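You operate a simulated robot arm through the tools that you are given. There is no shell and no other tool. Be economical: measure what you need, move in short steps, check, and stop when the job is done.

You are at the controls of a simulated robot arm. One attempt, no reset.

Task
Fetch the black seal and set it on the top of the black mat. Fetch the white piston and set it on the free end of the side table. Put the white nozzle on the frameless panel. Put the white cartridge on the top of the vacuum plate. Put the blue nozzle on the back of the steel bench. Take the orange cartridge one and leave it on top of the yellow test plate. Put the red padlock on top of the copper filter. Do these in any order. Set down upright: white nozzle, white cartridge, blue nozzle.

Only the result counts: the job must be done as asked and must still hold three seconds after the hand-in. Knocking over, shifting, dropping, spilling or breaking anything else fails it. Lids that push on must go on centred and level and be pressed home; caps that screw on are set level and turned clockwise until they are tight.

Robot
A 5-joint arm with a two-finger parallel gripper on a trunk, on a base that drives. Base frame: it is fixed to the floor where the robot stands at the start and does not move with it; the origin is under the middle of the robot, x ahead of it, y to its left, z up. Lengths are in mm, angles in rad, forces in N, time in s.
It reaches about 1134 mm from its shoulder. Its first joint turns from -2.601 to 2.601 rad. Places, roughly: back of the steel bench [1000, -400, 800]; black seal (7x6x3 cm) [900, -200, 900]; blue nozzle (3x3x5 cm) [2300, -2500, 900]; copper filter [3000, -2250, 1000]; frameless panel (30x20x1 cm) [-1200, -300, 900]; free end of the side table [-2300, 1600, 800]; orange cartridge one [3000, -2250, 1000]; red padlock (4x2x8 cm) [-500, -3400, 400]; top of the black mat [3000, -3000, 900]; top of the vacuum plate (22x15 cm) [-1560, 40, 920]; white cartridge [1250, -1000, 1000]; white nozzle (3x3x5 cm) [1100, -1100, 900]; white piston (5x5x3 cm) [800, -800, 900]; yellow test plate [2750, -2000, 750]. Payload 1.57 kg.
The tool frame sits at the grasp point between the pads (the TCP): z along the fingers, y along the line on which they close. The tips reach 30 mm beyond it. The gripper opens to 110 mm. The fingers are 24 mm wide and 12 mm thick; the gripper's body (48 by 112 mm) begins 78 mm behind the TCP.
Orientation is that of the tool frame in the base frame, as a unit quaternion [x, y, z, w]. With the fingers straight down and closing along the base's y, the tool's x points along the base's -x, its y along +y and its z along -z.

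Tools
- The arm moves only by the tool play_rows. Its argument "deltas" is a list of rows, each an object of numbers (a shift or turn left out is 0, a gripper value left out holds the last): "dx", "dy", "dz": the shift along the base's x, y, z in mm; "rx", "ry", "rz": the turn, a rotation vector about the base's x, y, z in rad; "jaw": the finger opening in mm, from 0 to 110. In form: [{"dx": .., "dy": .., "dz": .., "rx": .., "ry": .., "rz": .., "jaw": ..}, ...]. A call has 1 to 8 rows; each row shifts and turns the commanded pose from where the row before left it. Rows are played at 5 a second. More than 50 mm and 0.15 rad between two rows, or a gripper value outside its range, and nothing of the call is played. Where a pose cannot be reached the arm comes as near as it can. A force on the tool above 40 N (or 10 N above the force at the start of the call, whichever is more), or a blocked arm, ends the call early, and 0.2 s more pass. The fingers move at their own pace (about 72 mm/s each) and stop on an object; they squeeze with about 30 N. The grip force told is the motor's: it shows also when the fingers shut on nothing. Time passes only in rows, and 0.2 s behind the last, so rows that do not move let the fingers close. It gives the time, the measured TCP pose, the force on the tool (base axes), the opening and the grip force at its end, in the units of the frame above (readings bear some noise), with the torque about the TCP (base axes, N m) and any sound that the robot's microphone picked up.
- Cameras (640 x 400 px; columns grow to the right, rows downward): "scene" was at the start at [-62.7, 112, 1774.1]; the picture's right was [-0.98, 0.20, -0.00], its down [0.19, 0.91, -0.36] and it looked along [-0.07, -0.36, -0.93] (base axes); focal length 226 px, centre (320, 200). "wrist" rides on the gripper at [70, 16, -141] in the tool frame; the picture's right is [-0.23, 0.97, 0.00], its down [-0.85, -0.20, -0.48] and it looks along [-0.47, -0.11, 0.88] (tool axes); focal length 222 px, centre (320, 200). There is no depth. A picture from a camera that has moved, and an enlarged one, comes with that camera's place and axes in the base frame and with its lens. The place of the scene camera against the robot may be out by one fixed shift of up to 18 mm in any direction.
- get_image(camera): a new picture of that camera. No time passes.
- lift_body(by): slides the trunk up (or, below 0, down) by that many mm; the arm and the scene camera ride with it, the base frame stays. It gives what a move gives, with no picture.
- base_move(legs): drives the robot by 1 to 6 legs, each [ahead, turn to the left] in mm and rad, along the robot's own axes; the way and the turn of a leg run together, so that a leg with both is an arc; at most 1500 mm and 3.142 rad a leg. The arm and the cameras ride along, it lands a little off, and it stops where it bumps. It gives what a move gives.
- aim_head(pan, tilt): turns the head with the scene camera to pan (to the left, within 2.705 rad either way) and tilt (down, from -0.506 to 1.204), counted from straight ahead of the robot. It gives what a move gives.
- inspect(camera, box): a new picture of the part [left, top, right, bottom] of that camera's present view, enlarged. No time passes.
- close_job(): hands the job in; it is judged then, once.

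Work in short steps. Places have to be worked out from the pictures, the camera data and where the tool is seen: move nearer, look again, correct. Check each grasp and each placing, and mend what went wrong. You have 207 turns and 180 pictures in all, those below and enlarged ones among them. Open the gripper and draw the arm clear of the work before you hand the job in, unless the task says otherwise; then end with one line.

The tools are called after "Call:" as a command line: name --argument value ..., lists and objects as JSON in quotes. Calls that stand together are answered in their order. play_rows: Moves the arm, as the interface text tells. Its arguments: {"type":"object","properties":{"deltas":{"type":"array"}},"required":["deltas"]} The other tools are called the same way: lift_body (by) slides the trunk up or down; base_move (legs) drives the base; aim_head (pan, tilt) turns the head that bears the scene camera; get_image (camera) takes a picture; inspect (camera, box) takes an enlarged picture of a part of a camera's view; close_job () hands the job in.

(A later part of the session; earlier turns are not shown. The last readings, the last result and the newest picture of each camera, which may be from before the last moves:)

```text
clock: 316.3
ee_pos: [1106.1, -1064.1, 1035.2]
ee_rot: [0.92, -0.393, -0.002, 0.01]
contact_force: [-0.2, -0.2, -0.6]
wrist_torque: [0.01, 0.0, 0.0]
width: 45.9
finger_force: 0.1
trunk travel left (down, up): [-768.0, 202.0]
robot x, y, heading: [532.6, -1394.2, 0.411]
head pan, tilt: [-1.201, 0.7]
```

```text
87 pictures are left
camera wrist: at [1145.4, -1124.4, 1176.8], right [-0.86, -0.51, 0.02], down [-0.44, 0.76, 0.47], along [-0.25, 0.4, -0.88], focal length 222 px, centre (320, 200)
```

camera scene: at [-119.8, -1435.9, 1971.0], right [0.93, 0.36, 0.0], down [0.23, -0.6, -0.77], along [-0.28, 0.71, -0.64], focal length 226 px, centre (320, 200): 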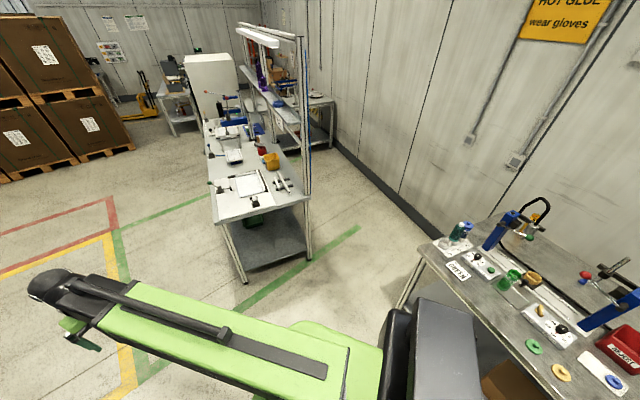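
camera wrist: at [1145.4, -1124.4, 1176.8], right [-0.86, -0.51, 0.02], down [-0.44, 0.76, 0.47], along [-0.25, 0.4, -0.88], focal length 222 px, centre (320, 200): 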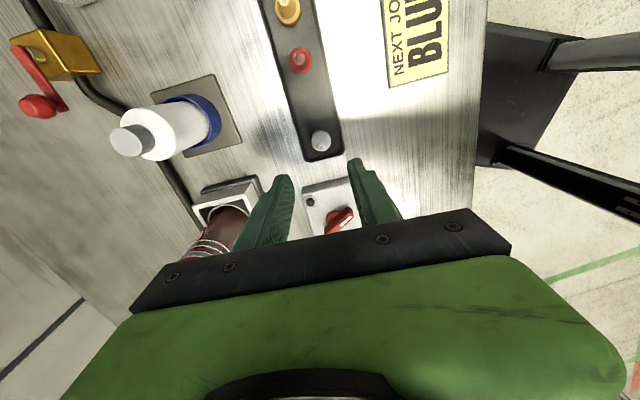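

Nozzle is centred. Correct the slight tool tilt, then lower further.

Call:
play_rows --deltas '[{"rx": 0.0168, "ry": -0.0115}, {}]'

Call:
lift_body --by -110

Call:
get_image --camera "wrist"

```text
clock: 316.9
ee_pos: [1107.1, -1063.9, 1035.3]
ee_rot: [0.92, -0.393, -0.001, 0.0]
contact_force: [0.1, 0.7, -0.4]
wrist_torque: [0.01, 0.0, 0.0]
width: 46.1
finger_force: 0.1
trunk travel left (down, up): [-768.0, 202.0]
robot x, y, heading: [532.2, -1388.6, 0.416]
head pan, tilt: [-1.201, 0.7]
```

```text
clock: 318.3
ee_pos: [1107.4, -1063.6, 924.3]
ee_rot: [0.92, -0.393, 0.0, -0.001]
contact_force: [0.2, -0.4, 0.5]
wrist_torque: [0.01, 0.0, 0.03]
width: 45.9
finger_force: 0.1
trunk travel left (down, up): [-658.0, 312.0]
robot x, y, heading: [528.4, -1391.1, 0.412]
head pan, tilt: [-1.201, 0.7]
```

```text
86 pictures are left
camera wrist: at [1143.9, -1126.8, 1066.1], right [-0.86, -0.51, 0.0], down [-0.45, 0.76, 0.48], along [-0.24, 0.41, -0.88], focal length 222 px, centre (320, 200)
```

wrist: 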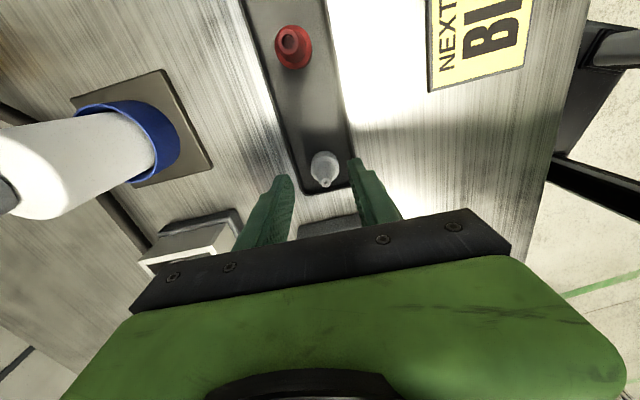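

Call:
play_rows --deltas '[{"dx": -3, "dy": 0}, {}]'

Call:
lift_body --by -32

Call:
inspect --camera "wrist" --box '[220, 110, 420, 235]'

```text
clock: 318.9
ee_pos: [1103.7, -1064.2, 925.1]
ee_rot: [0.919, -0.393, 0.0, -0.001]
contact_force: [0.2, 0.1, -0.3]
wrist_torque: [-0.01, -0.01, -0.02]
width: 45.8
finger_force: 0.0
trunk travel left (down, up): [-658.0, 312.0]
robot x, y, heading: [532.7, -1390.6, 0.415]
head pan, tilt: [-1.201, 0.7]
```

```text
clock: 319.7
ee_pos: [1103.5, -1064.2, 893.0]
ee_rot: [0.92, -0.392, 0.0, -0.001]
contact_force: [0.4, -0.5, 0.7]
wrist_torque: [-0.02, 0.01, 0.02]
width: 45.9
finger_force: 0.0
trunk travel left (down, up): [-626.0, 344.0]
robot x, y, heading: [532.2, -1393.1, 0.409]
head pan, tilt: [-1.201, 0.7]
```

```text
3.20 times, centred on (320, 172) of wrist
camera zoom: at [1140.9, -1127.3, 1034.1], right [-0.86, -0.51, 0.0], down [-0.45, 0.76, 0.48], along [-0.24, 0.41, -0.88], focal length 711 px, centre (320, 288)
```

zoom: 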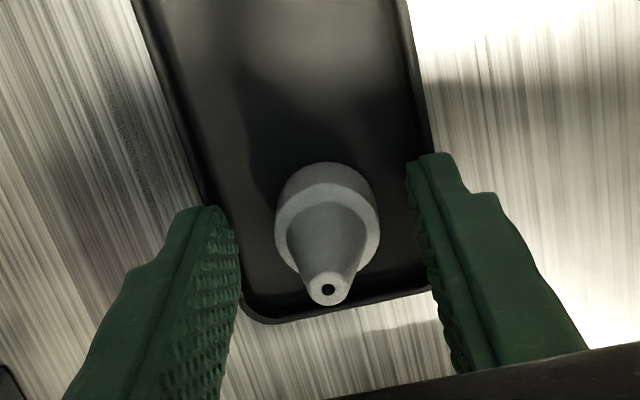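

Call:
lift_body --by -3

Call:
play_rows --deltas '[{"jaw": 10}, {}, {}, {}]'

Call:
lift_body --by 345

Call:
inspect --camera "wrist" --box '[220, 110, 420, 235]'

```text
clock: 320.2
ee_pos: [1104.5, -1065.0, 890.3]
ee_rot: [0.919, -0.393, 0.0, -0.002]
contact_force: [-0.1, -0.3, 0.0]
wrist_torque: [0.01, 0.0, -0.02]
width: 45.9
finger_force: 0.0
trunk travel left (down, up): [-623.0, 347.0]
robot x, y, heading: [535.3, -1391.3, 0.412]
head pan, tilt: [-1.201, 0.7]
```

```text
clock: 321.2
ee_pos: [1103.6, -1064.8, 890.3]
ee_rot: [0.92, -0.393, -0.001, -0.002]
contact_force: [0.2, 0.4, 0.2]
wrist_torque: [0.0, -0.02, 0.02]
width: 23.9
finger_force: 30.3
trunk travel left (down, up): [-623.0, 347.0]
robot x, y, heading: [530.5, -1392.0, 0.411]
head pan, tilt: [-1.201, 0.7]
```

```text
clock: 324.6
ee_pos: [1103.2, -1064.5, 1236.1]
ee_rot: [0.92, -0.393, 0.0, -0.001]
contact_force: [0.5, 0.9, -1.0]
wrist_torque: [0.02, 0.01, 0.02]
width: 23.7
finger_force: 29.5
trunk travel left (down, up): [-968.0, 2.0]
robot x, y, heading: [532.8, -1394.5, 0.413]
head pan, tilt: [-1.201, 0.7]
```

```text
3.20 times, centred on (320, 172) of wrist
camera zoom: at [1141.0, -1127.2, 1376.0], right [-0.86, -0.51, 0.0], down [-0.45, 0.76, 0.48], along [-0.24, 0.41, -0.88], focal length 711 px, centre (320, 288)
```

zoom: 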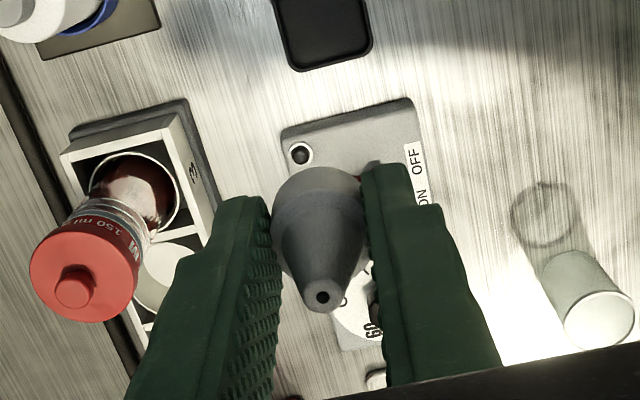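

White nozzle held upright. Drive out and around to the open side of the shelf.

Call:
base_move --legs '[[0, 1.31], [0, 1.315], [1500, 0], [698, 0]]'

Call:
aim_head --pan -1.0 --tilt 0.5

Call:
get_image --camera "scene"

```text
clock: 342.0
ee_pos: [-2337.8, -1132.3, 1235.1]
ee_rot: [0.622, 0.783, -0.001, 0.001]
contact_force: [0.2, 0.2, -0.7]
wrist_torque: [0.02, -0.06, -0.01]
width: 23.3
finger_force: 30.4
trunk travel left (down, up): [-968.0, 2.0]
robot x, y, heading: [-1678.1, -1143.6, 3.027]
head pan, tilt: [-1.201, 0.7]
```

```text
clock: 342.8
ee_pos: [-2338.6, -1133.1, 1235.4]
ee_rot: [0.622, 0.783, -0.002, 0.0]
contact_force: [-0.2, 0.0, 0.3]
wrist_torque: [0.0, 0.0, -0.01]
width: 23.2
finger_force: 29.8
trunk travel left (down, up): [-968.0, 2.0]
robot x, y, heading: [-1680.0, -1143.1, 3.019]
head pan, tilt: [-1.0, 0.499]
```

```text
83 pictures are left
camera scene: at [-1697.7, -1233.7, 1988.7], right [0.9, 0.44, 0.0], down [0.21, -0.43, -0.88], along [-0.38, 0.79, -0.48], focal length 226 px, centre (320, 200)
```

scene: 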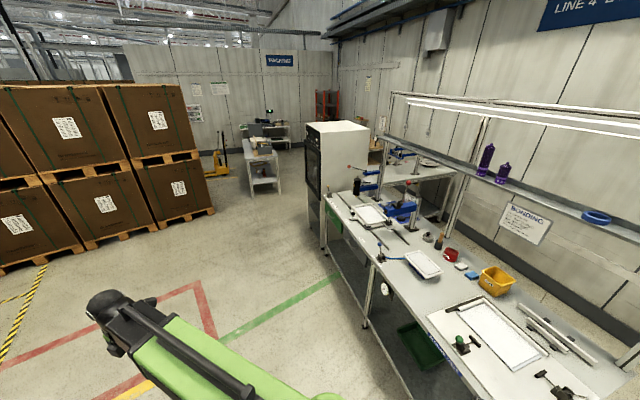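

Call:
inspect --camera "scene" --box '[340, 220, 628, 400]'

```text
2.22 times, centred on (484, 310) of scene
camera zoom: at [-1697.7, -1233.7, 1988.7], right [0.9, 0.44, 0.0], down [0.21, -0.43, -0.88], along [-0.38, 0.79, -0.48], focal length 502 px, centre (-44, -44)
```

zoom: 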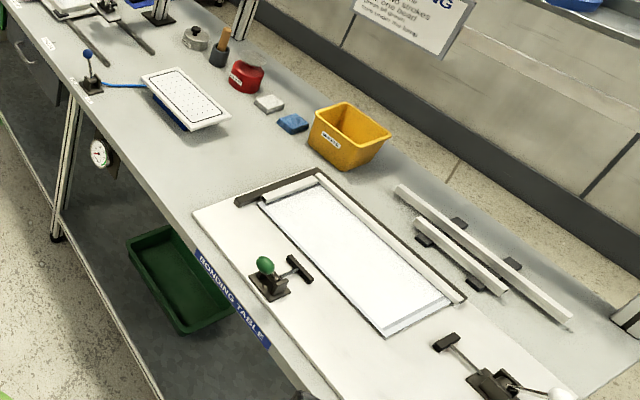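

Panel corners give a centre of about (-1198,-248). Move to the stance beside the table and turn so that the arm faces the panel.

Call:
base_move --legs '[[0, -1.043], [585, 0], [0, -1.6]]'

Call:
aim_head --pan 0.3 --tilt 0.75

Call:
get_image --camera "scene"

Call:
get_image --camera "wrist"

```text
clock: 352.6
ee_pos: [-1296.7, -301.7, 1235.2]
ee_rot: [0.908, -0.419, -0.002, 0.0]
contact_force: [0.0, 0.1, -0.5]
wrist_torque: [0.02, 0.06, 0.01]
width: 23.4
finger_force: 30.1
trunk travel left (down, up): [-968.0, 2.0]
robot x, y, heading: [-1876.4, -625.0, 0.352]
head pan, tilt: [-1.0, 0.499]
```

```text
clock: 354.1
ee_pos: [-1299.9, -300.1, 1234.9]
ee_rot: [0.908, -0.42, 0.001, -0.001]
contact_force: [-0.2, -0.3, -0.2]
wrist_torque: [-0.01, 0.02, -0.01]
width: 23.4
finger_force: 30.3
trunk travel left (down, up): [-968.0, 2.0]
robot x, y, heading: [-1879.1, -626.8, 0.357]
head pan, tilt: [0.3, 0.75]
```

```text
81 pictures are left
camera scene: at [-1919.8, -431.6, 1966.7], right [0.61, -0.79, 0.0], down [-0.54, -0.42, -0.73], along [0.58, 0.45, -0.68], focal length 226 px, centre (320, 200)
```

scene: 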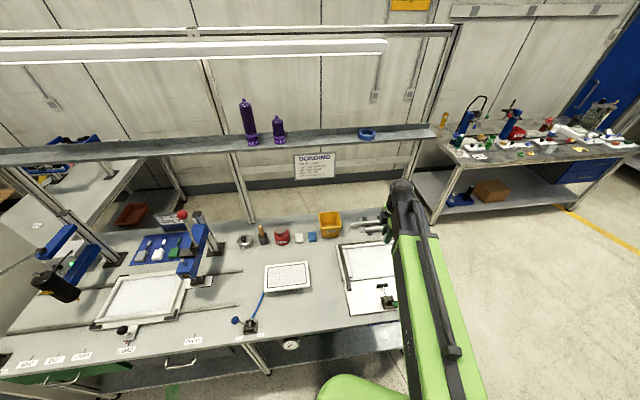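

```text
80 pictures are left
camera wrist: at [-1266.1, -364.2, 1376.1], right [-0.89, -0.46, 0.0], down [-0.4, 0.78, 0.48], along [-0.22, 0.43, -0.88], focal length 222 px, centre (320, 200)
```

wrist: 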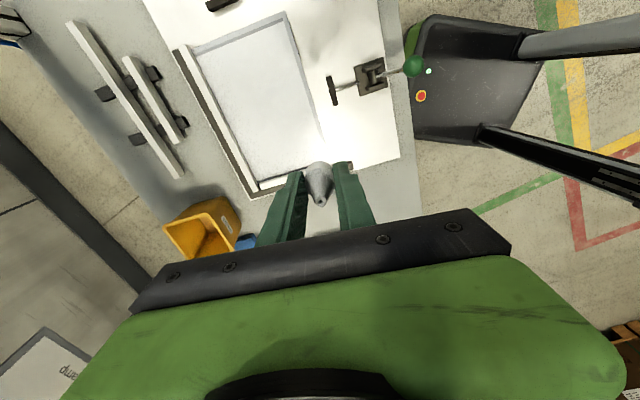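

Panel centre ≈(-1192,-253). Move over it and lower part-way.

Call:
play_rows --deltas '[{"dx": 36, "dy": 16}, {"dx": 36, "dy": 16}, {"dx": 36, "dy": 17}, {}]'

Call:
lift_body --by -240

Call:
get_image --camera "wrist"

Call:
get_image --camera "scene"

```text
clock: 355.1
ee_pos: [-1193.1, -253.5, 1236.5]
ee_rot: [0.908, -0.42, 0.0, 0.0]
contact_force: [0.0, 0.8, 0.4]
wrist_torque: [0.02, -0.03, 0.02]
width: 23.5
finger_force: 29.6
trunk travel left (down, up): [-968.0, 2.0]
robot x, y, heading: [-1876.3, -632.2, 0.356]
head pan, tilt: [0.3, 0.75]
```

```text
clock: 357.6
ee_pos: [-1192.0, -251.3, 994.2]
ee_rot: [0.907, -0.421, 0.0, 0.0]
contact_force: [0.6, 0.5, -0.7]
wrist_torque: [0.03, 0.0, -0.01]
width: 23.6
finger_force: 29.7
trunk travel left (down, up): [-728.0, 242.0]
robot x, y, heading: [-1875.1, -631.0, 0.349]
head pan, tilt: [0.3, 0.75]
```

```text
79 pictures are left
camera wrist: at [-1158.7, -316.7, 1136.1], right [-0.89, -0.46, 0.0], down [-0.4, 0.78, 0.48], along [-0.22, 0.43, -0.88], focal length 222 px, centre (320, 200)
```

wrist: 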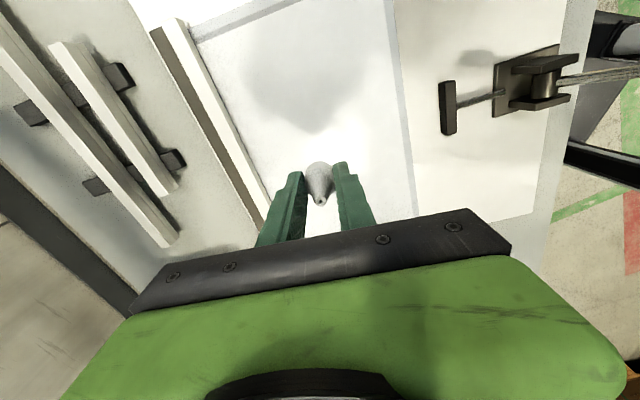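

```text
78 pictures are left
camera scene: at [-1919.6, -431.9, 1726.8], right [0.61, -0.79, 0.0], down [-0.54, -0.42, -0.73], along [0.58, 0.45, -0.68], focal length 226 px, centre (320, 200)
```

scene: 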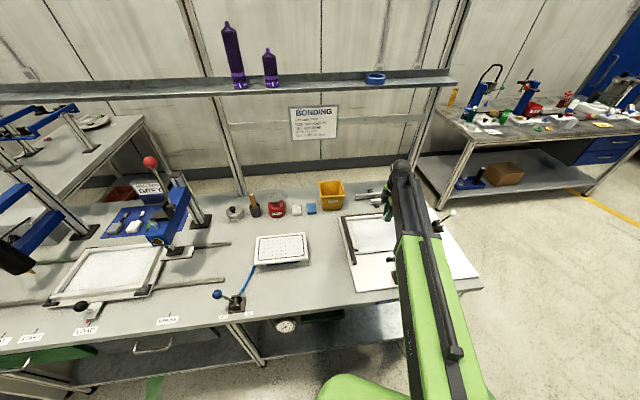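

Call:
lift_body --by -60

Call:
inspect --camera "wrist" --box '[220, 90, 420, 215]'

Call:
lift_body --by -10

Call:
lift_body --by -4

```text
clock: 358.6
ee_pos: [-1191.8, -252.3, 935.1]
ee_rot: [0.907, -0.421, 0.001, -0.001]
contact_force: [-0.7, 0.1, 0.6]
wrist_torque: [-0.02, 0.02, -0.01]
width: 23.7
finger_force: 30.5
trunk travel left (down, up): [-668.0, 302.0]
robot x, y, heading: [-1877.2, -630.3, 0.359]
head pan, tilt: [0.3, 0.75]
```

```text
3.20 times, centred on (320, 152) of wrist
camera zoom: at [-1158.8, -316.7, 1076.1], right [-0.89, -0.46, 0.0], down [-0.4, 0.78, 0.48], along [-0.22, 0.43, -0.88], focal length 711 px, centre (320, 352)
```

zoom: 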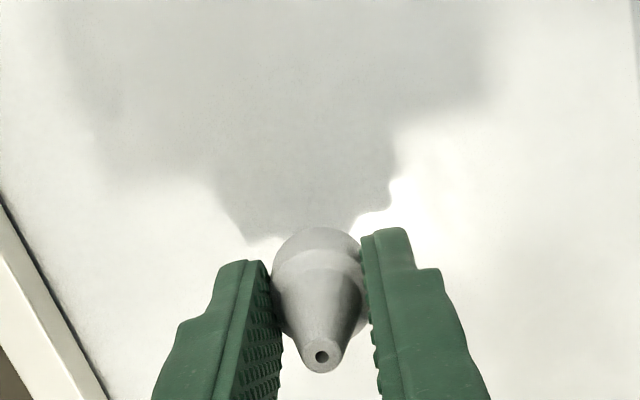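

```text
clock: 359.2
ee_pos: [-1191.7, -251.5, 924.7]
ee_rot: [0.908, -0.419, 0.001, -0.002]
contact_force: [-0.7, -0.4, 0.1]
wrist_torque: [0.0, 0.01, 0.0]
width: 23.5
finger_force: 30.2
trunk travel left (down, up): [-658.0, 312.0]
robot x, y, heading: [-1879.7, -629.8, 0.358]
head pan, tilt: [0.3, 0.75]
```

```text
clock: 359.7
ee_pos: [-1192.3, -251.7, 922.2]
ee_rot: [0.908, -0.419, 0.001, -0.001]
contact_force: [0.1, -0.4, 0.3]
wrist_torque: [0.0, -0.03, 0.0]
width: 23.4
finger_force: 29.5
trunk travel left (down, up): [-654.0, 316.0]
robot x, y, heading: [-1878.7, -631.1, 0.356]
head pan, tilt: [0.3, 0.75]
```

Call:
lift_body --by -4

Call:
lift_body --by -4

Call:
inspect --camera "wrist" --box '[220, 90, 420, 215]'

```text
clock: 360.3
ee_pos: [-1191.7, -251.3, 917.4]
ee_rot: [0.907, -0.421, 0.0, 0.0]
contact_force: [-0.6, 0.1, 0.4]
wrist_torque: [-0.01, 0.01, 0.0]
width: 23.3
finger_force: 30.1
trunk travel left (down, up): [-650.0, 320.0]
robot x, y, heading: [-1875.6, -628.3, 0.357]
head pan, tilt: [0.3, 0.75]
```

```text
clock: 360.8
ee_pos: [-1192.4, -252.3, 913.6]
ee_rot: [0.908, -0.42, 0.001, -0.001]
contact_force: [-0.2, 0.0, 0.2]
wrist_torque: [-0.01, 0.0, 0.0]
width: 23.3
finger_force: 30.1
trunk travel left (down, up): [-646.0, 324.0]
robot x, y, heading: [-1877.6, -623.3, 0.358]
head pan, tilt: [0.3, 0.75]
```

```text
3.20 times, centred on (320, 152) of wrist
camera zoom: at [-1158.8, -316.7, 1054.1], right [-0.89, -0.46, 0.0], down [-0.4, 0.78, 0.48], along [-0.22, 0.43, -0.88], focal length 711 px, centre (320, 352)
```

zoom: 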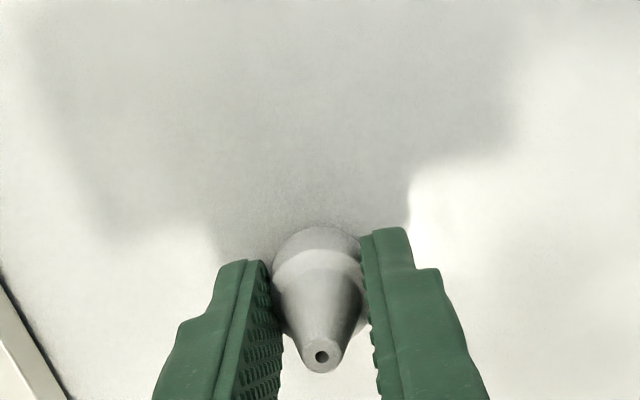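

Nearly touching; continue in small steps.

Call:
lift_body --by -3

Call:
lift_body --by -2

Call:
lift_body --by -2

```text
clock: 361.3
ee_pos: [-1191.5, -251.3, 910.2]
ee_rot: [0.908, -0.419, 0.0, -0.001]
contact_force: [-0.7, 0.4, -0.6]
wrist_torque: [-0.01, -0.01, 0.0]
width: 23.0
finger_force: 29.8
trunk travel left (down, up): [-643.0, 327.0]
robot x, y, heading: [-1877.9, -628.7, 0.354]
head pan, tilt: [0.3, 0.75]
```

```text
clock: 361.8
ee_pos: [-1191.8, -252.6, 907.8]
ee_rot: [0.908, -0.419, 0.001, -0.002]
contact_force: [0.0, 0.2, -1.1]
wrist_torque: [-0.01, -0.03, 0.0]
width: 23.3
finger_force: 30.3
trunk travel left (down, up): [-641.0, 329.0]
robot x, y, heading: [-1875.8, -625.9, 0.352]
head pan, tilt: [0.3, 0.75]
```

```text
clock: 362.4
ee_pos: [-1192.9, -252.2, 907.3]
ee_rot: [0.907, -0.421, 0.0, -0.001]
contact_force: [2.1, 0.1, 9.6]
wrist_torque: [0.05, -0.08, 0.02]
width: 23.5
finger_force: 29.8
trunk travel left (down, up): [-639.0, 331.0]
robot x, y, heading: [-1877.0, -628.8, 0.359]
head pan, tilt: [0.3, 0.75]
```

Contact (≈10 N) at 907. Release and raise, check upright.

Call:
play_rows --deltas '[{"jaw": 50}, {"jaw": 70}, {}, {}]'

Call:
lift_body --by 120

Call:
inspect --camera "wrist" --box '[240, 90, 400, 190]'

```text
clock: 363.4
ee_pos: [-1191.6, -252.7, 906.5]
ee_rot: [0.908, -0.419, 0.0, 0.0]
contact_force: [0.5, 0.4, -0.9]
wrist_torque: [0.02, -0.02, 0.01]
width: 69.8
finger_force: 0.1
trunk travel left (down, up): [-639.0, 331.0]
robot x, y, heading: [-1878.6, -626.6, 0.356]
head pan, tilt: [0.3, 0.75]
```

```text
clock: 364.9
ee_pos: [-1191.7, -251.1, 1026.1]
ee_rot: [0.908, -0.42, 0.0, 0.0]
contact_force: [-0.2, -0.7, -0.4]
wrist_torque: [-0.02, 0.0, 0.04]
width: 69.9
finger_force: 0.0
trunk travel left (down, up): [-759.0, 211.0]
robot x, y, heading: [-1875.8, -631.4, 0.36]
head pan, tilt: [0.3, 0.75]
```

```text
4.00 times, centred on (320, 140) of wrist
camera zoom: at [-1158.7, -316.6, 1167.0], right [-0.89, -0.46, 0.0], down [-0.4, 0.78, 0.48], along [-0.22, 0.43, -0.88], focal length 888 px, centre (320, 440)
```

zoom: 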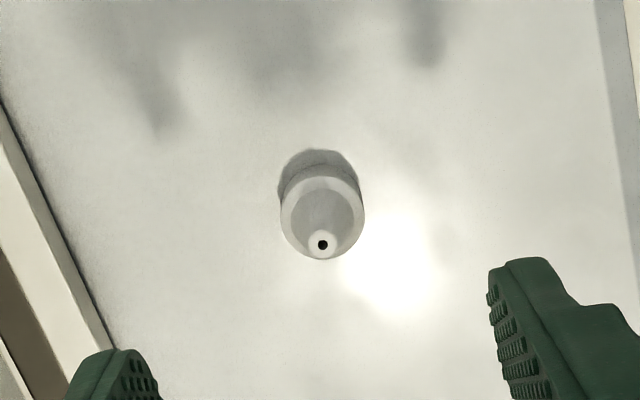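

White nozzle stands on the panel. Raise, retract, and return to bench A for the white cartridge.

Call:
lift_body --by 208

Call:
play_rows --deltas '[{"dx": -36, "dy": -16, "jaw": 110}, {"dx": -36, "dy": -16}, {"dx": -36, "dy": -17}, {}]'

Call:
base_move --legs '[[0, 1.62], [-585, 0], [0, 1.05]]'

```text
clock: 367.1
ee_pos: [-1191.7, -251.1, 1233.9]
ee_rot: [0.908, -0.42, 0.0, 0.0]
contact_force: [0.9, -0.8, 0.0]
wrist_torque: [-0.03, 0.0, -0.01]
width: 70.3
finger_force: 0.1
trunk travel left (down, up): [-967.0, 3.0]
robot x, y, heading: [-1873.8, -629.0, 0.358]
head pan, tilt: [0.3, 0.75]
```

```text
clock: 368.1
ee_pos: [-1299.1, -300.6, 1233.1]
ee_rot: [0.908, -0.42, 0.0, 0.0]
contact_force: [0.2, -0.3, -0.3]
wrist_torque: [-0.02, 0.03, 0.0]
width: 110.0
finger_force: 0.1
trunk travel left (down, up): [-967.0, 3.0]
robot x, y, heading: [-1877.1, -626.9, 0.358]
head pan, tilt: [0.3, 0.75]
```

```text
clock: 378.0
ee_pos: [-2296.3, -1206.5, 1235.7]
ee_rot: [0.606, 0.795, -0.001, -0.001]
contact_force: [0.2, 0.0, -0.9]
wrist_torque: [0.08, 0.01, 0.03]
width: 110.1
finger_force: 0.1
trunk travel left (down, up): [-967.0, 3.0]
robot x, y, heading: [-1641.0, -1189.1, 3.057]
head pan, tilt: [0.3, 0.75]
```

Call:
base_move --legs '[[-1200, 0], [-985, 0], [0, -1.32], [0, -1.32]]'

Call:
get_image --camera "wrist"

```text
clock: 395.4
ee_pos: [1122.3, -1097.9, 1233.1]
ee_rot: [0.914, -0.406, 0.0, 0.0]
contact_force: [0.7, -0.2, 0.7]
wrist_torque: [-0.03, 0.04, 0.02]
width: 109.9
finger_force: 0.0
trunk travel left (down, up): [-967.0, 3.0]
robot x, y, heading: [558.4, -1455.8, 0.376]
head pan, tilt: [0.3, 0.75]
```

```text
74 pictures are left
camera wrist: at [1158.1, -1160.6, 1374.1], right [-0.87, -0.48, 0.0], down [-0.43, 0.77, 0.48], along [-0.23, 0.42, -0.88], focal length 222 px, centre (320, 200)
```

wrist: 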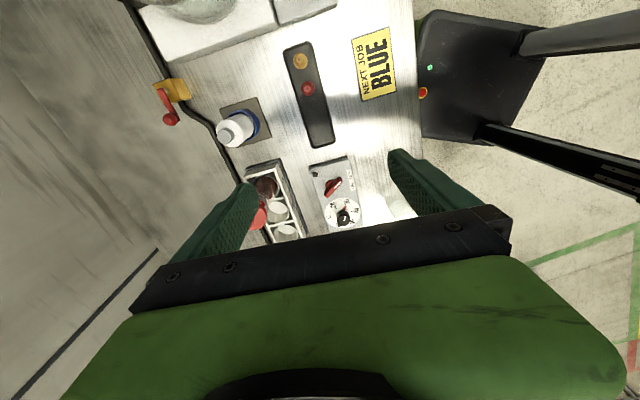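

White bottle at about (1263,-1006), top ~985. Move over it and descend part-way.

Call:
play_rows --deltas '[{"dx": 35, "dy": 23, "jaw": 84}, {"dx": 35, "dy": 23}, {"dx": 35, "dy": 23}, {"dx": 34, "dy": 22}, {}]'

Call:
lift_body --by -130

Call:
get_image --camera "wrist"

```text
clock: 396.6
ee_pos: [1261.0, -1010.5, 1235.6]
ee_rot: [0.914, -0.406, 0.0, -0.002]
contact_force: [0.9, -1.1, 0.0]
wrist_torque: [0.05, 0.0, -0.02]
width: 84.3
finger_force: 0.0
trunk travel left (down, up): [-967.0, 3.0]
robot x, y, heading: [553.0, -1456.3, 0.379]
head pan, tilt: [0.3, 0.75]
```

```text
clock: 398.1
ee_pos: [1260.2, -1008.9, 1103.9]
ee_rot: [0.914, -0.406, 0.0, 0.0]
contact_force: [-0.6, 0.2, 0.0]
wrist_torque: [-0.04, 0.01, 0.03]
width: 83.9
finger_force: 0.1
trunk travel left (down, up): [-837.0, 133.0]
robot x, y, heading: [559.5, -1452.7, 0.377]
head pan, tilt: [0.3, 0.75]
```

```text
73 pictures are left
camera wrist: at [1296.2, -1072.6, 1245.2], right [-0.87, -0.48, 0.0], down [-0.43, 0.77, 0.48], along [-0.23, 0.42, -0.88], focal length 222 px, centre (320, 200)
```

wrist: 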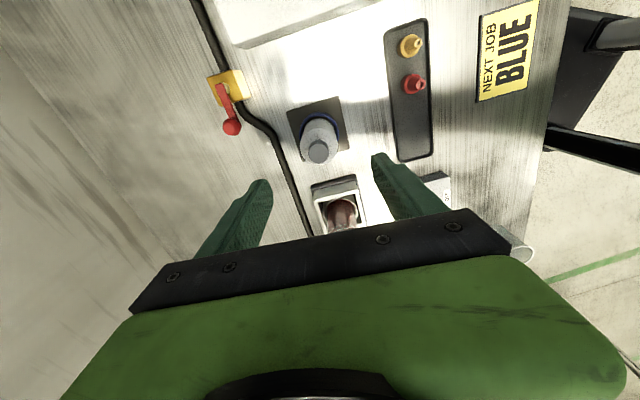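

Aligned, red cartridge ~150 mm away. Lower to TCP ≈ 937.

Call:
lift_body --by -166

Call:
get_image --camera "wrist"

```text
clock: 400.0
ee_pos: [1260.2, -1008.8, 937.4]
ee_rot: [0.914, -0.406, 0.001, -0.001]
contact_force: [0.2, -0.1, -0.3]
wrist_torque: [0.0, 0.0, 0.0]
width: 83.7
finger_force: 0.0
trunk travel left (down, up): [-671.0, 299.0]
robot x, y, heading: [556.3, -1456.1, 0.375]
head pan, tilt: [0.3, 0.75]
```

```text
72 pictures are left
camera wrist: at [1296.2, -1072.6, 1079.2], right [-0.87, -0.48, 0.0], down [-0.43, 0.77, 0.48], along [-0.23, 0.42, -0.88], focal length 222 px, centre (320, 200)
```

wrist: 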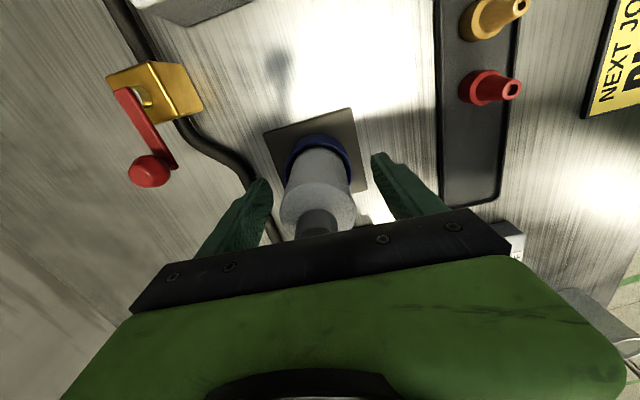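

Call:
lift_body --by -7

Call:
play_rows --deltas '[{"jaw": 20}, {}, {}, {}, {}]'

Call:
lift_body --by 60

Call:
get_image --camera "wrist"

```text
clock: 400.6
ee_pos: [1261.1, -1007.9, 930.4]
ee_rot: [0.914, -0.406, 0.0, -0.001]
contact_force: [0.9, 0.4, 0.0]
wrist_torque: [0.0, -0.02, 0.0]
width: 84.2
finger_force: 0.1
trunk travel left (down, up): [-664.0, 306.0]
robot x, y, heading: [558.8, -1452.4, 0.377]
head pan, tilt: [0.3, 0.75]
```

```text
clock: 401.8
ee_pos: [1260.3, -1007.6, 931.6]
ee_rot: [0.914, -0.407, 0.0, -0.001]
contact_force: [0.7, 2.1, 0.9]
wrist_torque: [0.09, -0.02, -0.03]
width: 49.1
finger_force: 30.0
trunk travel left (down, up): [-664.0, 306.0]
robot x, y, heading: [559.7, -1457.7, 0.374]
head pan, tilt: [0.3, 0.75]
```

```text
clock: 402.8
ee_pos: [1260.3, -1007.3, 990.4]
ee_rot: [0.914, -0.406, 0.0, 0.001]
contact_force: [-0.4, 0.4, -2.3]
wrist_torque: [-0.02, -0.01, -0.02]
width: 49.3
finger_force: 29.7
trunk travel left (down, up): [-724.0, 246.0]
robot x, y, heading: [557.8, -1455.9, 0.381]
head pan, tilt: [0.3, 0.75]
```

```text
71 pictures are left
camera wrist: at [1296.3, -1072.4, 1131.9], right [-0.87, -0.48, 0.0], down [-0.43, 0.77, 0.48], along [-0.23, 0.42, -0.88], focal length 222 px, centre (320, 200)
```

wrist: 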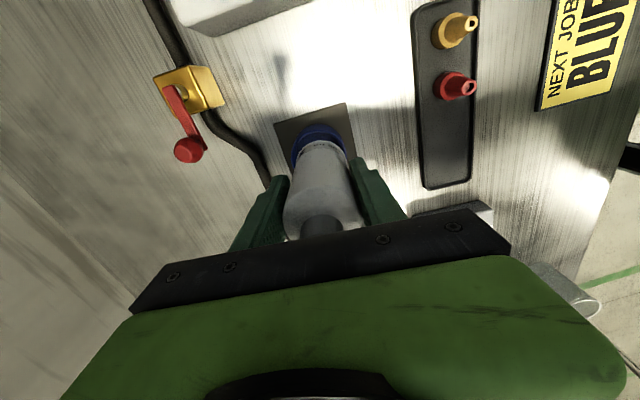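

Call:
lift_body --by 120

Call:
get_image --camera "wrist"

```text
clock: 404.3
ee_pos: [1260.8, -1010.6, 1109.9]
ee_rot: [0.914, -0.406, 0.0, 0.0]
contact_force: [0.2, 0.0, -1.6]
wrist_torque: [-0.03, -0.02, 0.01]
width: 49.5
finger_force: 30.1
trunk travel left (down, up): [-844.0, 126.0]
robot x, y, heading: [560.1, -1452.0, 0.383]
head pan, tilt: [0.3, 0.75]
```

```text
70 pictures are left
camera wrist: at [1296.4, -1072.4, 1251.9], right [-0.87, -0.48, 0.0], down [-0.43, 0.77, 0.48], along [-0.23, 0.42, -0.88], focal length 222 px, centre (320, 200)
```

wrist: 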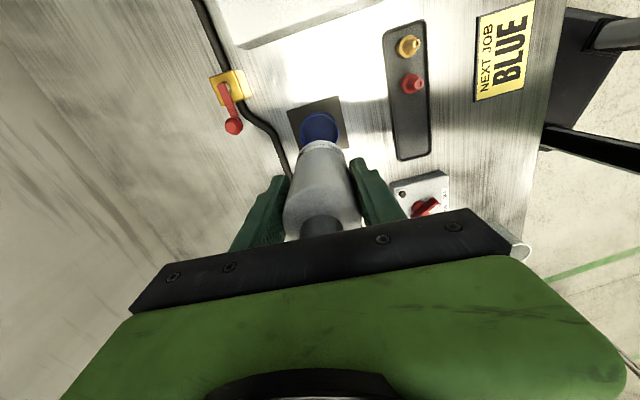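

Cartridge is free of its holder. Raise, retract, and drive round to the vacuum plate.

Call:
lift_body --by 124

Call:
play_rows --deltas '[{"dx": -35, "dy": -23}, {"dx": -35, "dy": -23}, {"dx": -35, "dy": -23}, {"dx": -34, "dy": -22}, {}]'

Call:
base_move --legs '[[0, 1.31], [0, 1.32], [1500, 0], [732, 0]]'

Call:
get_image --camera "wrist"

```text
clock: 405.8
ee_pos: [1261.8, -1008.4, 1234.8]
ee_rot: [0.914, -0.405, 0.0, -0.001]
contact_force: [0.4, -0.8, -0.4]
wrist_torque: [-0.01, -0.01, 0.0]
width: 49.1
finger_force: 29.8
trunk travel left (down, up): [-968.0, 2.0]
robot x, y, heading: [554.1, -1456.3, 0.376]
head pan, tilt: [0.3, 0.75]
```

```text
clock: 407.0
ee_pos: [1123.9, -1101.1, 1234.9]
ee_rot: [0.914, -0.405, 0.0, 0.0]
contact_force: [0.1, -0.3, -1.5]
wrist_torque: [0.0, 0.04, -0.01]
width: 49.3
finger_force: 29.9
trunk travel left (down, up): [-968.0, 2.0]
robot x, y, heading: [560.5, -1453.3, 0.381]
head pan, tilt: [0.3, 0.75]
```

```text
clock: 424.6
ee_pos: [-2330.8, -1176.3, 1234.2]
ee_rot: [0.625, 0.78, 0.0, 0.0]
contact_force: [0.1, -0.5, -1.5]
wrist_torque: [0.05, -0.05, -0.01]
width: 49.5
finger_force: 29.9
trunk travel left (down, up): [-968.0, 2.0]
robot x, y, heading: [-1661.8, -1150.3, 3.006]
head pan, tilt: [0.3, 0.75]
```

```text
69 pictures are left
camera wrist: at [-2329.0, -1106.1, 1375.7], right [1.0, -0.01, 0.0], down [-0.01, -0.88, 0.48], along [0.0, -0.48, -0.88], focal length 222 px, centre (320, 200)
```

wrist: 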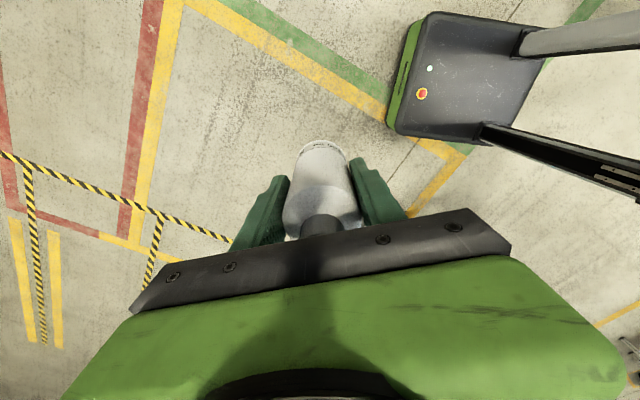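

Call:
base_move --legs '[[0, -1.023], [595, 0], [0, -1.05]]'

Call:
aim_head --pan 0.2 --tilt 0.75

Call:
get_image --camera "scene"

Call:
get_image --camera "wrist"

```text
clock: 433.2
ee_pos: [-1558.7, -31.2, 1236.3]
ee_rot: [0.986, -0.169, 0.001, 0.0]
contact_force: [-0.9, -0.5, -1.1]
wrist_torque: [-0.01, -0.09, 0.01]
width: 49.5
finger_force: 30.0
trunk travel left (down, up): [-968.0, 2.0]
robot x, y, heading: [-1868.2, -627.4, 0.889]
head pan, tilt: [0.3, 0.75]
```

```text
clock: 433.9
ee_pos: [-1554.3, -31.1, 1236.0]
ee_rot: [0.986, -0.169, 0.0, 0.0]
contact_force: [-0.8, 0.3, -1.7]
wrist_torque: [0.02, 0.0, 0.01]
width: 49.2
finger_force: 29.9
trunk travel left (down, up): [-968.0, 2.0]
robot x, y, heading: [-1867.4, -627.9, 0.889]
head pan, tilt: [0.201, 0.75]
```

```text
68 pictures are left
camera scene: at [-1994.3, -477.5, 1966.8], right [0.89, -0.46, 0.0], down [-0.32, -0.6, -0.73], along [0.34, 0.65, -0.68], focal length 226 px, centre (320, 200)
```

scene: 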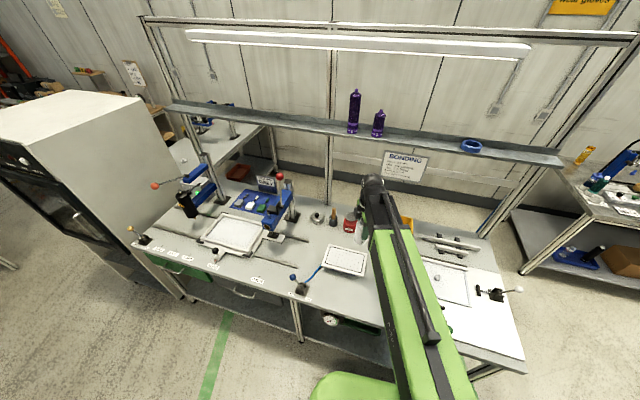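

```text
67 pictures are left
camera wrist: at [-1493.0, -71.2, 1375.7], right [-0.54, -0.84, 0.0], down [-0.74, 0.47, 0.48], along [-0.4, 0.26, -0.88], focal length 222 px, centre (320, 200)
```

wrist: 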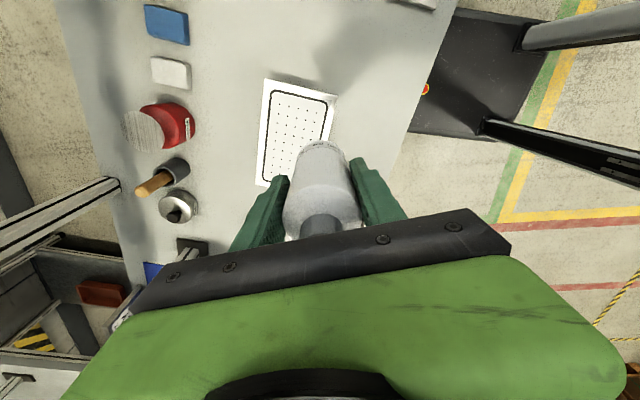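

Plate corners give a centre of (-1562,41). Move over it and lower part-way.

Call:
play_rows --deltas '[{"dx": -3, "dy": 36}, {"dx": -3, "dy": 36}, {}]'

Call:
lift_body --by -190

Call:
get_image --camera "wrist"

Call:
get_image --camera "scene"

```text
clock: 434.7
ee_pos: [-1565.3, 41.0, 1235.8]
ee_rot: [0.986, -0.17, -0.001, -0.001]
contact_force: [0.1, -0.2, -1.8]
wrist_torque: [0.0, -0.01, 0.0]
width: 49.3
finger_force: 29.7
trunk travel left (down, up): [-968.0, 2.0]
robot x, y, heading: [-1868.4, -622.9, 0.884]
head pan, tilt: [0.201, 0.75]
```

```text
clock: 436.8
ee_pos: [-1564.7, 40.9, 1043.7]
ee_rot: [0.986, -0.169, 0.0, -0.001]
contact_force: [-0.2, 0.2, -2.3]
wrist_torque: [0.04, 0.02, -0.02]
width: 49.4
finger_force: 30.3
trunk travel left (down, up): [-778.0, 192.0]
robot x, y, heading: [-1865.7, -631.9, 0.885]
head pan, tilt: [0.201, 0.75]
```

```text
66 pictures are left
camera wrist: at [-1503.5, 1.5, 1186.0], right [-0.54, -0.84, 0.0], down [-0.74, 0.47, 0.48], along [-0.4, 0.26, -0.88], focal length 222 px, centre (320, 200)
```

wrist: 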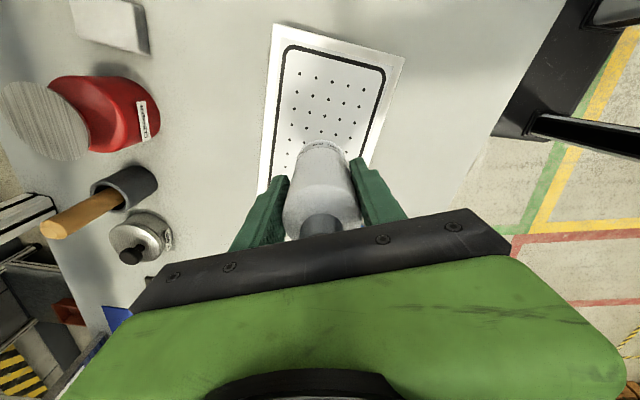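

```text
65 pictures are left
camera scene: at [-1995.0, -478.1, 1776.8], right [0.89, -0.46, 0.0], down [-0.32, -0.6, -0.73], along [0.34, 0.65, -0.68], focal length 226 px, centre (320, 200)
```

scene: 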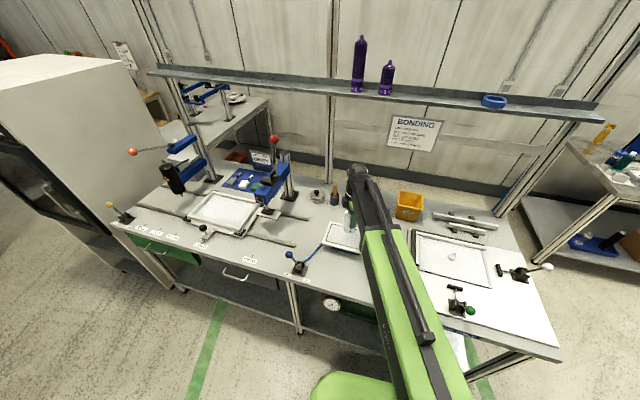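

Centred over the plate. Lower in steps.

Call:
lift_body --by -28

Call:
inspect --camera "wrist" --box '[220, 90, 420, 215]'

Call:
lift_body --by -5

Call:
lift_body --by -4

```text
clock: 437.5
ee_pos: [-1564.8, 41.5, 1017.9]
ee_rot: [0.985, -0.17, 0.0, -0.001]
contact_force: [0.7, -0.7, -1.1]
wrist_torque: [-0.04, 0.01, -0.02]
width: 49.4
finger_force: 30.2
trunk travel left (down, up): [-750.0, 220.0]
robot x, y, heading: [-1867.0, -624.9, 0.889]
head pan, tilt: [0.201, 0.75]
```

```text
3.20 times, centred on (320, 152) of wrist
camera zoom: at [-1503.5, 1.4, 1158.0], right [-0.54, -0.84, 0.0], down [-0.74, 0.47, 0.48], along [-0.4, 0.26, -0.88], focal length 711 px, centre (320, 352)
```

zoom: 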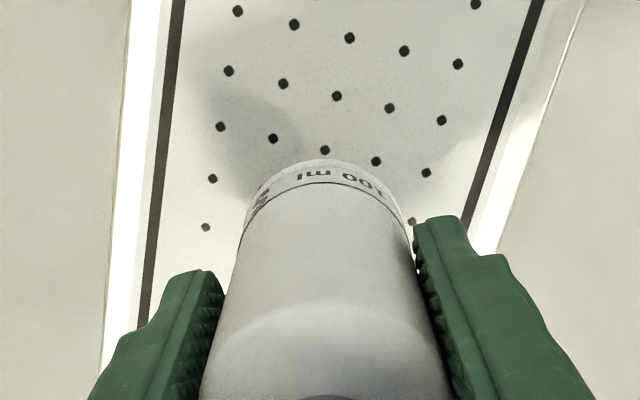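

```text
clock: 438.1
ee_pos: [-1564.6, 41.8, 1012.5]
ee_rot: [0.986, -0.169, -0.001, -0.001]
contact_force: [0.1, -0.4, -1.4]
wrist_torque: [0.0, 0.0, 0.0]
width: 49.1
finger_force: 30.2
trunk travel left (down, up): [-745.0, 225.0]
robot x, y, heading: [-1871.3, -623.9, 0.89]
head pan, tilt: [0.201, 0.75]
```

```text
clock: 438.6
ee_pos: [-1563.7, 40.3, 1008.4]
ee_rot: [0.985, -0.17, -0.001, -0.001]
contact_force: [0.2, 0.0, -2.2]
wrist_torque: [0.0, -0.01, 0.01]
width: 49.6
finger_force: 30.0
trunk travel left (down, up): [-741.0, 229.0]
robot x, y, heading: [-1864.5, -626.6, 0.885]
head pan, tilt: [0.201, 0.75]
```

Call:
lift_body --by -4

Call:
lift_body --by -4

Call:
inspect --camera "wrist" --box '[220, 90, 420, 215]'

```text
clock: 439.1
ee_pos: [-1564.2, 42.3, 1004.0]
ee_rot: [0.986, -0.169, 0.0, -0.001]
contact_force: [0.7, 0.4, -1.8]
wrist_torque: [0.0, -0.02, -0.03]
width: 49.4
finger_force: 29.5
trunk travel left (down, up): [-737.0, 233.0]
robot x, y, heading: [-1865.2, -627.7, 0.886]
head pan, tilt: [0.201, 0.75]
```

```text
clock: 439.6
ee_pos: [-1564.0, 41.0, 999.9]
ee_rot: [0.986, -0.169, 0.001, -0.002]
contact_force: [-0.8, -0.7, -2.5]
wrist_torque: [0.01, -0.02, -0.02]
width: 49.2
finger_force: 30.0
trunk travel left (down, up): [-733.0, 237.0]
robot x, y, heading: [-1868.1, -623.8, 0.887]
head pan, tilt: [0.201, 0.75]
```

```text
3.20 times, centred on (320, 152) of wrist
camera zoom: at [-1503.5, 1.5, 1141.0], right [-0.54, -0.84, 0.0], down [-0.74, 0.47, 0.48], along [-0.4, 0.26, -0.88], focal length 711 px, centre (320, 352)
```

zoom: 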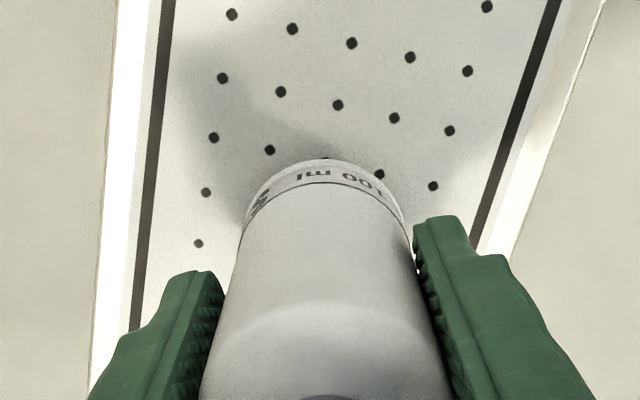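

Call:
lift_body --by -3

Call:
lift_body --by -3

Call:
lift_body --by -3

```text
clock: 440.2
ee_pos: [-1564.9, 41.5, 998.0]
ee_rot: [0.986, -0.169, 0.0, -0.001]
contact_force: [-0.1, 1.1, -1.0]
wrist_torque: [0.02, 0.02, -0.01]
width: 49.3
finger_force: 30.0
trunk travel left (down, up): [-730.0, 240.0]
robot x, y, heading: [-1867.8, -626.5, 0.885]
head pan, tilt: [0.201, 0.75]
```

```text
clock: 440.7
ee_pos: [-1563.8, 40.7, 994.0]
ee_rot: [0.986, -0.17, -0.001, -0.001]
contact_force: [-0.2, -0.1, -1.5]
wrist_torque: [0.01, -0.01, -0.06]
width: 49.6
finger_force: 30.4
trunk travel left (down, up): [-727.0, 243.0]
robot x, y, heading: [-1864.5, -621.9, 0.887]
head pan, tilt: [0.201, 0.75]
```

```text
clock: 441.2
ee_pos: [-1564.9, 41.3, 991.6]
ee_rot: [0.986, -0.17, 0.001, 0.0]
contact_force: [0.4, 0.6, -2.0]
wrist_torque: [0.0, -0.01, -0.01]
width: 49.2
finger_force: 30.1
trunk travel left (down, up): [-724.0, 246.0]
robot x, y, heading: [-1870.3, -627.7, 0.883]
head pan, tilt: [0.201, 0.75]
```

Call:
lift_body --by -3

Call:
lift_body --by -3

Call:
lift_body --by -2

```text
clock: 441.7
ee_pos: [-1564.2, 41.2, 988.8]
ee_rot: [0.986, -0.169, 0.0, -0.001]
contact_force: [0.4, 1.1, -1.1]
wrist_torque: [-0.03, -0.04, 0.02]
width: 49.6
finger_force: 30.0
trunk travel left (down, up): [-721.0, 249.0]
robot x, y, heading: [-1870.9, -625.7, 0.884]
head pan, tilt: [0.201, 0.75]
```

```text
clock: 442.2
ee_pos: [-1565.4, 41.6, 985.2]
ee_rot: [0.986, -0.169, 0.0, -0.001]
contact_force: [0.5, 0.1, 2.1]
wrist_torque: [-0.01, -0.01, -0.04]
width: 49.4
finger_force: 30.1
trunk travel left (down, up): [-718.0, 252.0]
robot x, y, heading: [-1870.8, -622.7, 0.884]
head pan, tilt: [0.201, 0.75]
```

```text
clock: 442.8
ee_pos: [-1565.3, 40.0, 984.5]
ee_rot: [0.986, -0.169, -0.001, -0.002]
contact_force: [3.5, 8.1, 24.9]
wrist_torque: [0.18, 0.09, -0.1]
width: 49.5
finger_force: 29.4
trunk travel left (down, up): [-716.0, 254.0]
robot x, y, heading: [-1863.3, -626.2, 0.89]
head pan, tilt: [0.201, 0.75]
```

Contact (25 N). Ease up 1.5, release, raise, and check.

Call:
lift_body --by 1.5

Call:
play_rows --deltas '[{"jaw": 75}, {"jaw": 100}, {}, {}]'

Call:
lift_body --by 250

Call:
get_image --camera "wrist"

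Call:
inspect --camera "scene" --box '[280, 190, 540, 350]'

```text
clock: 443.3
ee_pos: [-1566.2, 40.5, 984.1]
ee_rot: [0.986, -0.17, 0.0, 0.0]
contact_force: [-0.1, 0.3, -1.9]
wrist_torque: [-0.01, 0.0, 0.0]
width: 49.4
finger_force: 30.4
trunk travel left (down, up): [-718.0, 252.0]
robot x, y, heading: [-1872.9, -624.6, 0.888]
head pan, tilt: [0.201, 0.75]
```

```text
clock: 444.3
ee_pos: [-1564.1, 41.5, 985.5]
ee_rot: [0.985, -0.17, 0.0, -0.001]
contact_force: [-0.1, 0.1, -0.5]
wrist_torque: [0.0, 0.0, -0.03]
width: 99.9
finger_force: 0.1
trunk travel left (down, up): [-718.0, 252.0]
robot x, y, heading: [-1867.6, -622.6, 0.884]
head pan, tilt: [0.201, 0.75]
```

```text
clock: 446.9
ee_pos: [-1565.1, 40.4, 1235.7]
ee_rot: [0.986, -0.17, 0.0, -0.001]
contact_force: [0.2, 0.2, 0.0]
wrist_torque: [-0.01, 0.02, 0.0]
width: 100.0
finger_force: 0.1
trunk travel left (down, up): [-968.0, 2.0]
robot x, y, heading: [-1866.3, -624.2, 0.883]
head pan, tilt: [0.201, 0.75]
```

```text
62 pictures are left
camera wrist: at [-1503.5, 1.4, 1375.5], right [-0.54, -0.84, 0.0], down [-0.74, 0.47, 0.48], along [-0.4, 0.26, -0.88], focal length 222 px, centre (320, 200)
```

wrist: 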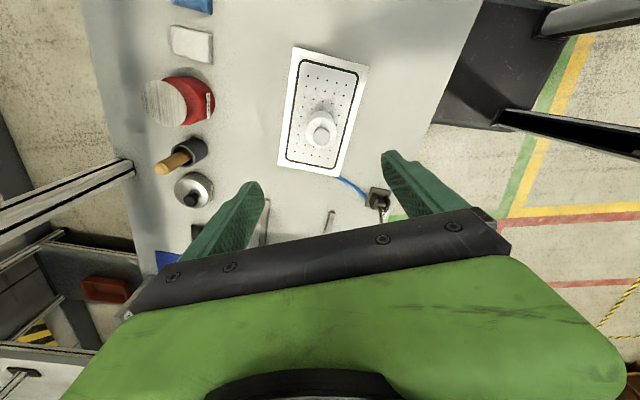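

```text
2.46 times, centred on (410, 270) of scene
camera zoom: at [-1995.1, -478.2, 1966.2], right [0.89, -0.46, 0.0], down [-0.32, -0.6, -0.73], along [0.34, 0.65, -0.68], focal length 556 px, centre (98, 28)
```

zoom: 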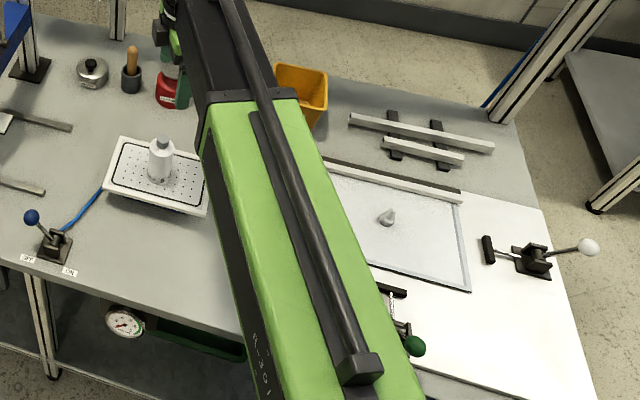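

Both stand upright. Last item: the red padlock near (-500,-3400). Retract and back out, then look for it.

Call:
play_rows --deltas '[{"dx": 3, "dy": -36, "jaw": 110}, {"dx": 3, "dy": -36}, {}]'

Call:
base_move --legs '[[0, 1.08], [-590, 0], [0, 1.05]]'

Call:
aim_head --pan 2.2 --tilt 0.5

Call:
get_image --camera "scene"

```text
clock: 447.7
ee_pos: [-1559.5, -31.1, 1234.8]
ee_rot: [0.986, -0.169, 0.0, 0.0]
contact_force: [0.1, -0.8, 0.7]
wrist_torque: [-0.01, 0.02, 0.0]
width: 110.1
finger_force: 0.1
trunk travel left (down, up): [-968.0, 2.0]
robot x, y, heading: [-1866.6, -623.8, 0.885]
head pan, tilt: [0.201, 0.75]
```

```text
clock: 456.3
ee_pos: [-2324.7, -1210.2, 1235.6]
ee_rot: [0.64, 0.768, 0.0, 0.001]
contact_force: [0.1, -1.3, 0.1]
wrist_torque: [0.05, -0.03, 0.02]
width: 110.0
finger_force: 0.0
trunk travel left (down, up): [-968.0, 2.0]
robot x, y, heading: [-1660.9, -1211.7, 2.975]
head pan, tilt: [0.201, 0.75]
```

```text
clock: 458.3
ee_pos: [-2324.5, -1208.9, 1235.3]
ee_rot: [0.64, 0.768, -0.001, 0.001]
contact_force: [0.5, 0.2, -0.2]
wrist_torque: [0.01, 0.01, -0.01]
width: 109.9
finger_force: 0.0
trunk travel left (down, up): [-968.0, 2.0]
robot x, y, heading: [-1659.9, -1210.0, 2.975]
head pan, tilt: [2.201, 0.499]
```

```text
60 pictures are left
camera scene: at [-1609.2, -1464.7, 1988.2], right [-0.89, -0.45, 0.0], down [-0.21, 0.43, -0.88], along [0.39, -0.79, -0.48], focal length 226 px, centre (320, 200)
```

scene: 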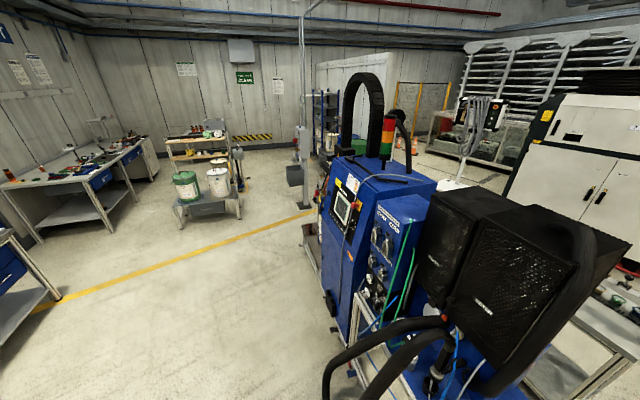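

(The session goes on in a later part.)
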